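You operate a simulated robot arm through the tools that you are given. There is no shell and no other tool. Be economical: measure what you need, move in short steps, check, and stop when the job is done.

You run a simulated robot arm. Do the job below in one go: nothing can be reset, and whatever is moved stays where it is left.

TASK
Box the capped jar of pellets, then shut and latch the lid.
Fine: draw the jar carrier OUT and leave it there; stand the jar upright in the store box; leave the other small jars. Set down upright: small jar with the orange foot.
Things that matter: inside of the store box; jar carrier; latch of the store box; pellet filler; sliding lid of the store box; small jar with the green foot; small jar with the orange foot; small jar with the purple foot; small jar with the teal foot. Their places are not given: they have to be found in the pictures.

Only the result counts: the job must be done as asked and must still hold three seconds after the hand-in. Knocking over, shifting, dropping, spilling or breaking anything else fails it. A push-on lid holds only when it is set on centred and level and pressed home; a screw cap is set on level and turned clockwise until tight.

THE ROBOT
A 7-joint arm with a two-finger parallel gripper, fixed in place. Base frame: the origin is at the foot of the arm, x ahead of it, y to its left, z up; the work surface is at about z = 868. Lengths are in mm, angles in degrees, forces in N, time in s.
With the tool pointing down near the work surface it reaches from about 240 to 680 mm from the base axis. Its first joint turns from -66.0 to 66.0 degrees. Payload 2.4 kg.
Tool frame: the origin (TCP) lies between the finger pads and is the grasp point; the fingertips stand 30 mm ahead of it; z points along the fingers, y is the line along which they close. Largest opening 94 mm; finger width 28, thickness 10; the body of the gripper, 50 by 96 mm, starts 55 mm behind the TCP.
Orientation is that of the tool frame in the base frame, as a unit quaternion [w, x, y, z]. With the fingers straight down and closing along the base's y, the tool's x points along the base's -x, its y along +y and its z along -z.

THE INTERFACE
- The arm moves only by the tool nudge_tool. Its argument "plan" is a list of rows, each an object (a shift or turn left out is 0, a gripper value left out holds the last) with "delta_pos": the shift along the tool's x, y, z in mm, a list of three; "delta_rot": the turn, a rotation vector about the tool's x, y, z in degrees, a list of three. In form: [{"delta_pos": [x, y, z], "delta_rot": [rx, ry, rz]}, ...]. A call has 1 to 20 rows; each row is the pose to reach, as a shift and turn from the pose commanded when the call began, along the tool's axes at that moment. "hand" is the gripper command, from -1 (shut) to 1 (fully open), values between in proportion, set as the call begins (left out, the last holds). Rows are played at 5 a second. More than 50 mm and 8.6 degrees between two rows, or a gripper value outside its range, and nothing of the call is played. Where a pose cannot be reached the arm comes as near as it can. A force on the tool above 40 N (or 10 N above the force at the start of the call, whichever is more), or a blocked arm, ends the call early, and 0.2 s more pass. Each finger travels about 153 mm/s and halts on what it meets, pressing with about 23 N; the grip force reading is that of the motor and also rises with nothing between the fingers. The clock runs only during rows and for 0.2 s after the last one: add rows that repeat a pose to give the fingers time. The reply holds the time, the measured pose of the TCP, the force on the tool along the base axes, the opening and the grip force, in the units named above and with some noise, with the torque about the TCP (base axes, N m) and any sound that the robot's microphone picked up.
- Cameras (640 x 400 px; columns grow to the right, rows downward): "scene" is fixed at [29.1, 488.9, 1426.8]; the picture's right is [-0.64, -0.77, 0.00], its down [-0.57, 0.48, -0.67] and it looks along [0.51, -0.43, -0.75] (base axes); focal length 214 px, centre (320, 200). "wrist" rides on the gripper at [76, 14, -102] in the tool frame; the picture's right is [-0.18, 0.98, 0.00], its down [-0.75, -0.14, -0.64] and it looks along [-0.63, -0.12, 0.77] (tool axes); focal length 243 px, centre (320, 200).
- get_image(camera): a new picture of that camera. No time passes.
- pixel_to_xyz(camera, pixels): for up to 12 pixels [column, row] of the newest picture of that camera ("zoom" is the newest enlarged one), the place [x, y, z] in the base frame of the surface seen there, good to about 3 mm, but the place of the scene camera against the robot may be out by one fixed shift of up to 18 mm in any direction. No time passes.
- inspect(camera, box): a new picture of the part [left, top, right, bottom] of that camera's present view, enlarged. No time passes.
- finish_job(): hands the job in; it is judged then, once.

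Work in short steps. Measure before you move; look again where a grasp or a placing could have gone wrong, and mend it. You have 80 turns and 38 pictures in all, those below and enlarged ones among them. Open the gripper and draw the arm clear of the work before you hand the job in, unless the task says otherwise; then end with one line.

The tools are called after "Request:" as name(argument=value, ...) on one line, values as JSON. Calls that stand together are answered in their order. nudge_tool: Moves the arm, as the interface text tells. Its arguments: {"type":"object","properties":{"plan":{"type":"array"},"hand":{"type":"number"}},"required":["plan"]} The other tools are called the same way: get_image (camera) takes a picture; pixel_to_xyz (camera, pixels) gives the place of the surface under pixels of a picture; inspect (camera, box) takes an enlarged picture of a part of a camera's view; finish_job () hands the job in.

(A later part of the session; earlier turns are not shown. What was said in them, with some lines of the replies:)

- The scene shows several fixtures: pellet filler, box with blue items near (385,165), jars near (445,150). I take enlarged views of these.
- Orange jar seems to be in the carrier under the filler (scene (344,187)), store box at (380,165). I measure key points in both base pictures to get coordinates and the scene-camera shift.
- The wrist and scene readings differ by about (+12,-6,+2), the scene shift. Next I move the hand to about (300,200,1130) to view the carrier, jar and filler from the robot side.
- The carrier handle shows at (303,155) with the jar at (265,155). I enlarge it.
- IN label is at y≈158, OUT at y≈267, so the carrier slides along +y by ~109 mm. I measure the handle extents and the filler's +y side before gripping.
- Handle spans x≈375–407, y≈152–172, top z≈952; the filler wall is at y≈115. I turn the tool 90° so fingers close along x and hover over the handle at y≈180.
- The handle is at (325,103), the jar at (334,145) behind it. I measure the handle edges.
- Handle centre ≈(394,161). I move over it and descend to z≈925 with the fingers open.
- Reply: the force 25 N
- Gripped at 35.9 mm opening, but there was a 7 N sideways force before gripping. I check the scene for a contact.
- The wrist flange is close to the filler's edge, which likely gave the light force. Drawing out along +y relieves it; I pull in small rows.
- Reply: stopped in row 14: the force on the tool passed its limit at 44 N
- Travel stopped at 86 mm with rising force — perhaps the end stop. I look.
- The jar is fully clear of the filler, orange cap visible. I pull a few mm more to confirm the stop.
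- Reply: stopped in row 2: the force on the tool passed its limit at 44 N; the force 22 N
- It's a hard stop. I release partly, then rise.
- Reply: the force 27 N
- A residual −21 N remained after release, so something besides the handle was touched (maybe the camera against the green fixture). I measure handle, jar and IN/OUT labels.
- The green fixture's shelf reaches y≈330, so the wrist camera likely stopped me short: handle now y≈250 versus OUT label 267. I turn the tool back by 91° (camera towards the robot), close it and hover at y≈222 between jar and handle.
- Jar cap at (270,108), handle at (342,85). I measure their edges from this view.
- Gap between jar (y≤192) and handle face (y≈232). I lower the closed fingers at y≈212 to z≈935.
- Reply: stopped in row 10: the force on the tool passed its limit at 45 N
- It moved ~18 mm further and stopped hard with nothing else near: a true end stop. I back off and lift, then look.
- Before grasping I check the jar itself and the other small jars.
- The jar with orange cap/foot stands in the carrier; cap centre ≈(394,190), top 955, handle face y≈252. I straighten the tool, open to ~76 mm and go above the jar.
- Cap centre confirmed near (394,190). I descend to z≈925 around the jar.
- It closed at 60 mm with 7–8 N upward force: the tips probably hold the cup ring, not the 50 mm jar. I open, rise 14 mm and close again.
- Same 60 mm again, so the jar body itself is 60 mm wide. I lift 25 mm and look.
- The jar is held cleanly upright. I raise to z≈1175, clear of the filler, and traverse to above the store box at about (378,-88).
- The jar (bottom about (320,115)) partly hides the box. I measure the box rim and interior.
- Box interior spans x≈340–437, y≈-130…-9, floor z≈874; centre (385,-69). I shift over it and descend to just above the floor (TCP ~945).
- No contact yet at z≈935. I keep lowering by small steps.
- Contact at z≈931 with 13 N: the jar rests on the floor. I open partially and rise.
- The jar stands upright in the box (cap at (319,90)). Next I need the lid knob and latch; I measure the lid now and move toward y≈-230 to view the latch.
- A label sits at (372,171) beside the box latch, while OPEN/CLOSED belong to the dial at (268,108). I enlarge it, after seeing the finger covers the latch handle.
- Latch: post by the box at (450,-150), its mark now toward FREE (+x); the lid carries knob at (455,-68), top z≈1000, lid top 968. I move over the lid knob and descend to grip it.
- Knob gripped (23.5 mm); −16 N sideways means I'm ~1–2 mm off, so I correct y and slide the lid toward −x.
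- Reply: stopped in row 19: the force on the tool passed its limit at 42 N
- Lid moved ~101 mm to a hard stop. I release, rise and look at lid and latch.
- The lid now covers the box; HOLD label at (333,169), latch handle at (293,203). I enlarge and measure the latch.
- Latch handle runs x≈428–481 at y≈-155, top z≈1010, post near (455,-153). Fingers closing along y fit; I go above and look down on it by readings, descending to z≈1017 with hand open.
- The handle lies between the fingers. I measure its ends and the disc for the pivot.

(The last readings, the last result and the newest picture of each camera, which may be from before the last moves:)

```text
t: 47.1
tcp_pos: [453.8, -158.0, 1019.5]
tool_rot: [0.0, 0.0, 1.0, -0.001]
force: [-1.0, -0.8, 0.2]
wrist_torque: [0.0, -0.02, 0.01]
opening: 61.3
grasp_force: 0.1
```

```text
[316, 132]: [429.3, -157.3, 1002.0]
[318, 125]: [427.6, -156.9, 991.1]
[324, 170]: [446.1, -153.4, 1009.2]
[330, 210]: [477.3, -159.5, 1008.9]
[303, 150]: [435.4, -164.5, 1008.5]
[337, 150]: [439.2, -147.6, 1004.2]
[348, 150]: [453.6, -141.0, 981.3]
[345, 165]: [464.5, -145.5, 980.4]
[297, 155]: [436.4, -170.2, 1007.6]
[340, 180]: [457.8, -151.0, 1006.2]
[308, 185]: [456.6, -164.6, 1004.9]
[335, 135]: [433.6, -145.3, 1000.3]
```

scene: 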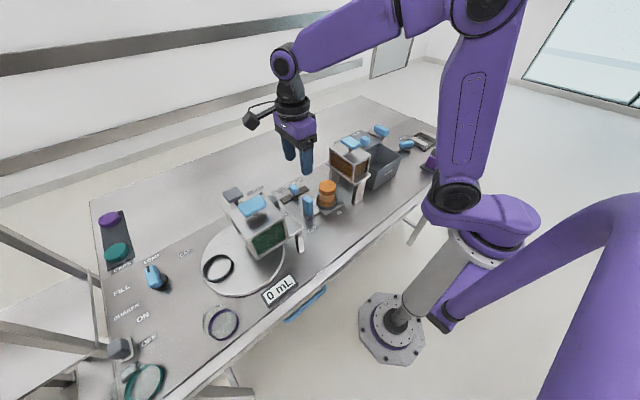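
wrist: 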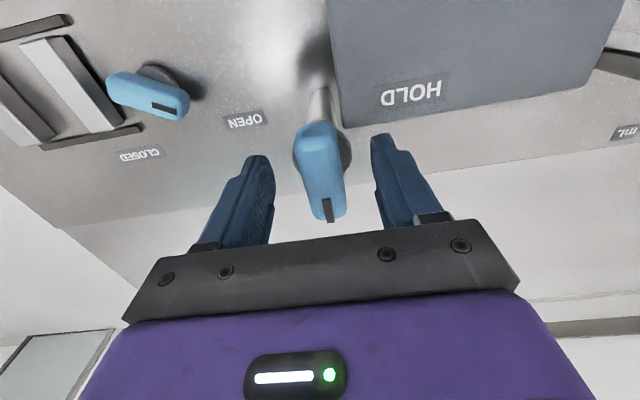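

Pivot ≈(454,-157), right at the TCP. I lower 4 mm and close.

Request:
nudge_tool(plan=[{"delta_pos": [0, 1, 4]}, {"delta_pos": [0, 1, 4]}])

Request:
nudge_tool(hand=-1, plan=[{}, {}, {}, {}])

```text
t: 47.7
tcp_pos: [453.3, -158.4, 1015.8]
tool_rot: [-0.001, 0.0, 1.0, 0.0]
force: [-0.2, -0.7, -0.5]
wrist_torque: [0.01, 0.01, -0.02]
opening: 61.0
grasp_force: 0.2
```

```text
t: 48.7
tcp_pos: [454.1, -158.4, 1014.9]
tool_rot: [0.0, 0.002, 1.0, 0.0]
force: [-0.5, -2.8, 2.6]
wrist_torque: [0.51, 0.2, 0.04]
opening: 24.0
grasp_force: 45.1
```

Gripped (24 mm) with little side force. I turn it toward HOLD (+x → +y, i.e. negative about tool z), in 6° rows.

Request:
nudge_tool(plan=[{"delta_rot": [0, 0, -5]}, {"delta_rot": [0, 0, -11]}, {"delta_rot": [0, 0, -17]}, {"delta_rot": [0, 0, -23]}, {"delta_rot": [0, 0, -29]}, {"delta_rot": [0, 0, -35]}, {"delta_rot": [0, 0, -41]}, {"delta_rot": [0, 0, -47]}, {"delta_rot": [0, 0, -53]}, {"delta_rot": [0, 0, -59]}, {"delta_rot": [0, 0, -65]}, {"delta_rot": [0, 0, -71]}, {"delta_rot": [0, 0, -77]}, {"delta_rot": [0, 0, -83]}, {"delta_rot": [0, 0, -88]}, {"delta_rot": [0, 0, -91]}, {"delta_rot": [0, 0, -94]}, {"delta_rot": [0, 0, -94]}])

Request:
get_image(camera="wrist")

```text
t: 51.2
tcp_pos: [455.4, -162.2, 1015.0]
tool_rot: [0.002, -0.538, 0.843, -0.005]
force: [4.3, -5.6, -4.4]
wrist_torque: [1.11, 0.52, -0.03]
opening: 23.8
grasp_force: 44.9
stopped in row 12: the force on the tool passed its limit at 40 N (the readings are from after the stop); the commanded pose is now the measured one
```

```text
8 pictures are left
```

wrist: 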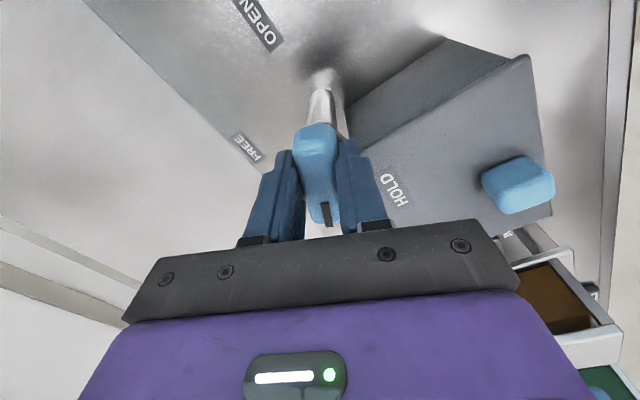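

Turned 65° and stopped by a lateral force, with little twist torque — the grip is slightly off the pivot. I continue from this relaxed pose.

Request:
nudge_tool(plan=[{"delta_rot": [0, 0, -4]}, {"delta_rot": [0, 0, -8]}, {"delta_rot": [0, 0, -12]}, {"delta_rot": [0, 0, -16]}, {"delta_rot": [0, 0, -20]}, {"delta_rot": [0, 0, -25]}])

```text
t: 52.6
tcp_pos: [455.6, -162.4, 1015.0]
tool_rot: [-0.001, 0.709, -0.705, 0.009]
force: [24.0, -14.3, -9.4]
wrist_torque: [0.29, 0.82, -0.5]
opening: 23.9
grasp_force: 44.5
```

At 90° now with 24 N lateral load. I relieve by shifting slightly with the force and turn a few more degrees to feel for the stop.

Request:
nudge_tool(plan=[{"delta_pos": [0.5, -1, 0], "delta_rot": [0, 0, -2]}, {"delta_pos": [1, -2, 0], "delta_rot": [0, 0, -4]}, {"delta_pos": [1, -2, 0], "delta_rot": [0, 0, -6]}, {"delta_pos": [1, -2, 0], "delta_rot": [0, 0, -6]}])

Request:
get_image(camera="wrist")

```text
t: 53.6
tcp_pos: [456.9, -161.0, 1015.8]
tool_rot: [-0.001, 0.744, -0.668, 0.004]
force: [6.5, -1.4, 8.2]
wrist_torque: [0.99, 0.54, -1.83]
opening: 26.4
grasp_force: 45.4
```

```text
7 pictures are left
```

wrist: 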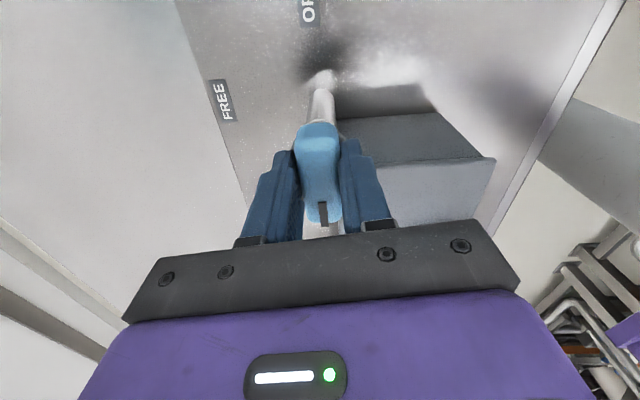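

Twist torque rose to 1.8 N m and the handle slips in the pads: it's at its end stop, mark toward +y. I release, rise and check with the scene camera.

Request:
nudge_tool(hand=0.3, plan=[{}, {}, {}, {"delta_pos": [0, 0, -40]}, {"delta_pos": [0, 0, -85]}, {"delta_pos": [20, 0, -125]}, {"delta_pos": [50, 0, -150]}, {"delta_pos": [90, 0, -170]}, {"delta_pos": [90, 0, -170]}])

Request:
inspect(camera="scene", box=[335, 105, 435, 175])

Request:
get_image(camera="wrist")

```text
t: 55.6
tcp_pos: [465.0, -248.1, 1184.8]
tool_rot: [0.001, 0.745, -0.667, 0.005]
force: [0.3, 0.7, -0.4]
wrist_torque: [-0.02, 0.0, -0.02]
opening: 61.1
grasp_force: 0.0
```

```text
5.71 times, centred on (385, 140) of scene
```

zoom: 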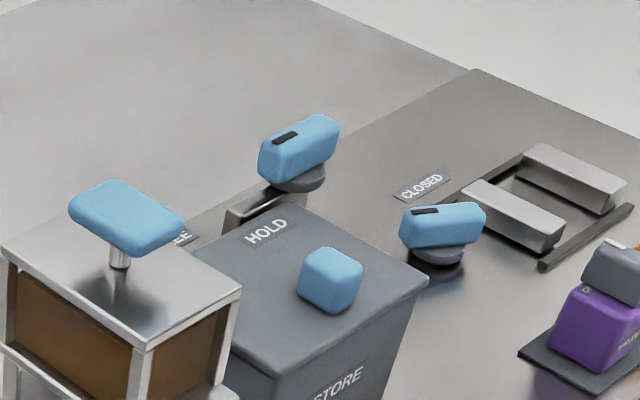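

```text
5 pictures are left
```

wrist: 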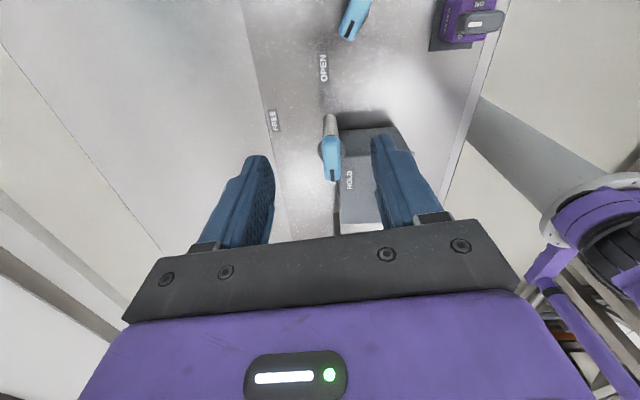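

The latch arm now lies across the lid's rear edge pointing to HOLD and the lid is shut. One final full scene check of carrier and the rest.

Request:
get_image(camera="scene")

Request:
pixel_to_xyz(camera="scene", pixels=[[308, 205], [393, 150], [383, 140], [270, 205], [255, 204]])

```text
4 pictures are left
```

scene: 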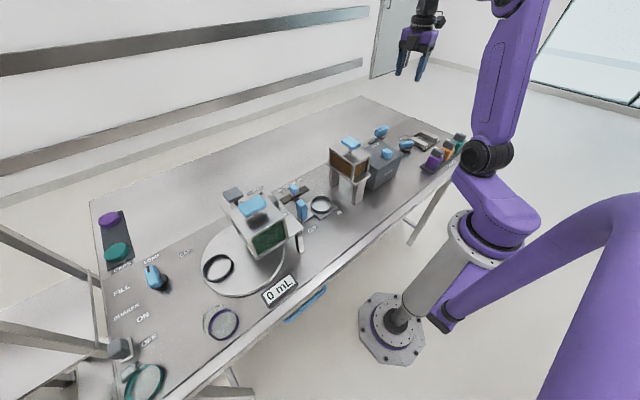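

```text
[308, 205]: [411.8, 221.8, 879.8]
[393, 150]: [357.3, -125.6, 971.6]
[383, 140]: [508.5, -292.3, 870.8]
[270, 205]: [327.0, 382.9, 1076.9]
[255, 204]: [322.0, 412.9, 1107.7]
```

Carrier is OUT (handle at (301,212)), lid shut, latch at HOLD, other items unmoved, arm clear with the gripper open. I hand in.

Request:
finish_job()

```text
The job is handed in.
```

The job is handed in: the orange-footed jar was set down upright in the store box, the lid is shut, the latch is turned to HOLD and the jar carrier is left OUT. The wrist camera probably bumped the green fixture once while I was drawing the carrier out; the final pictures show it unmoved, and the other jars were not touched.
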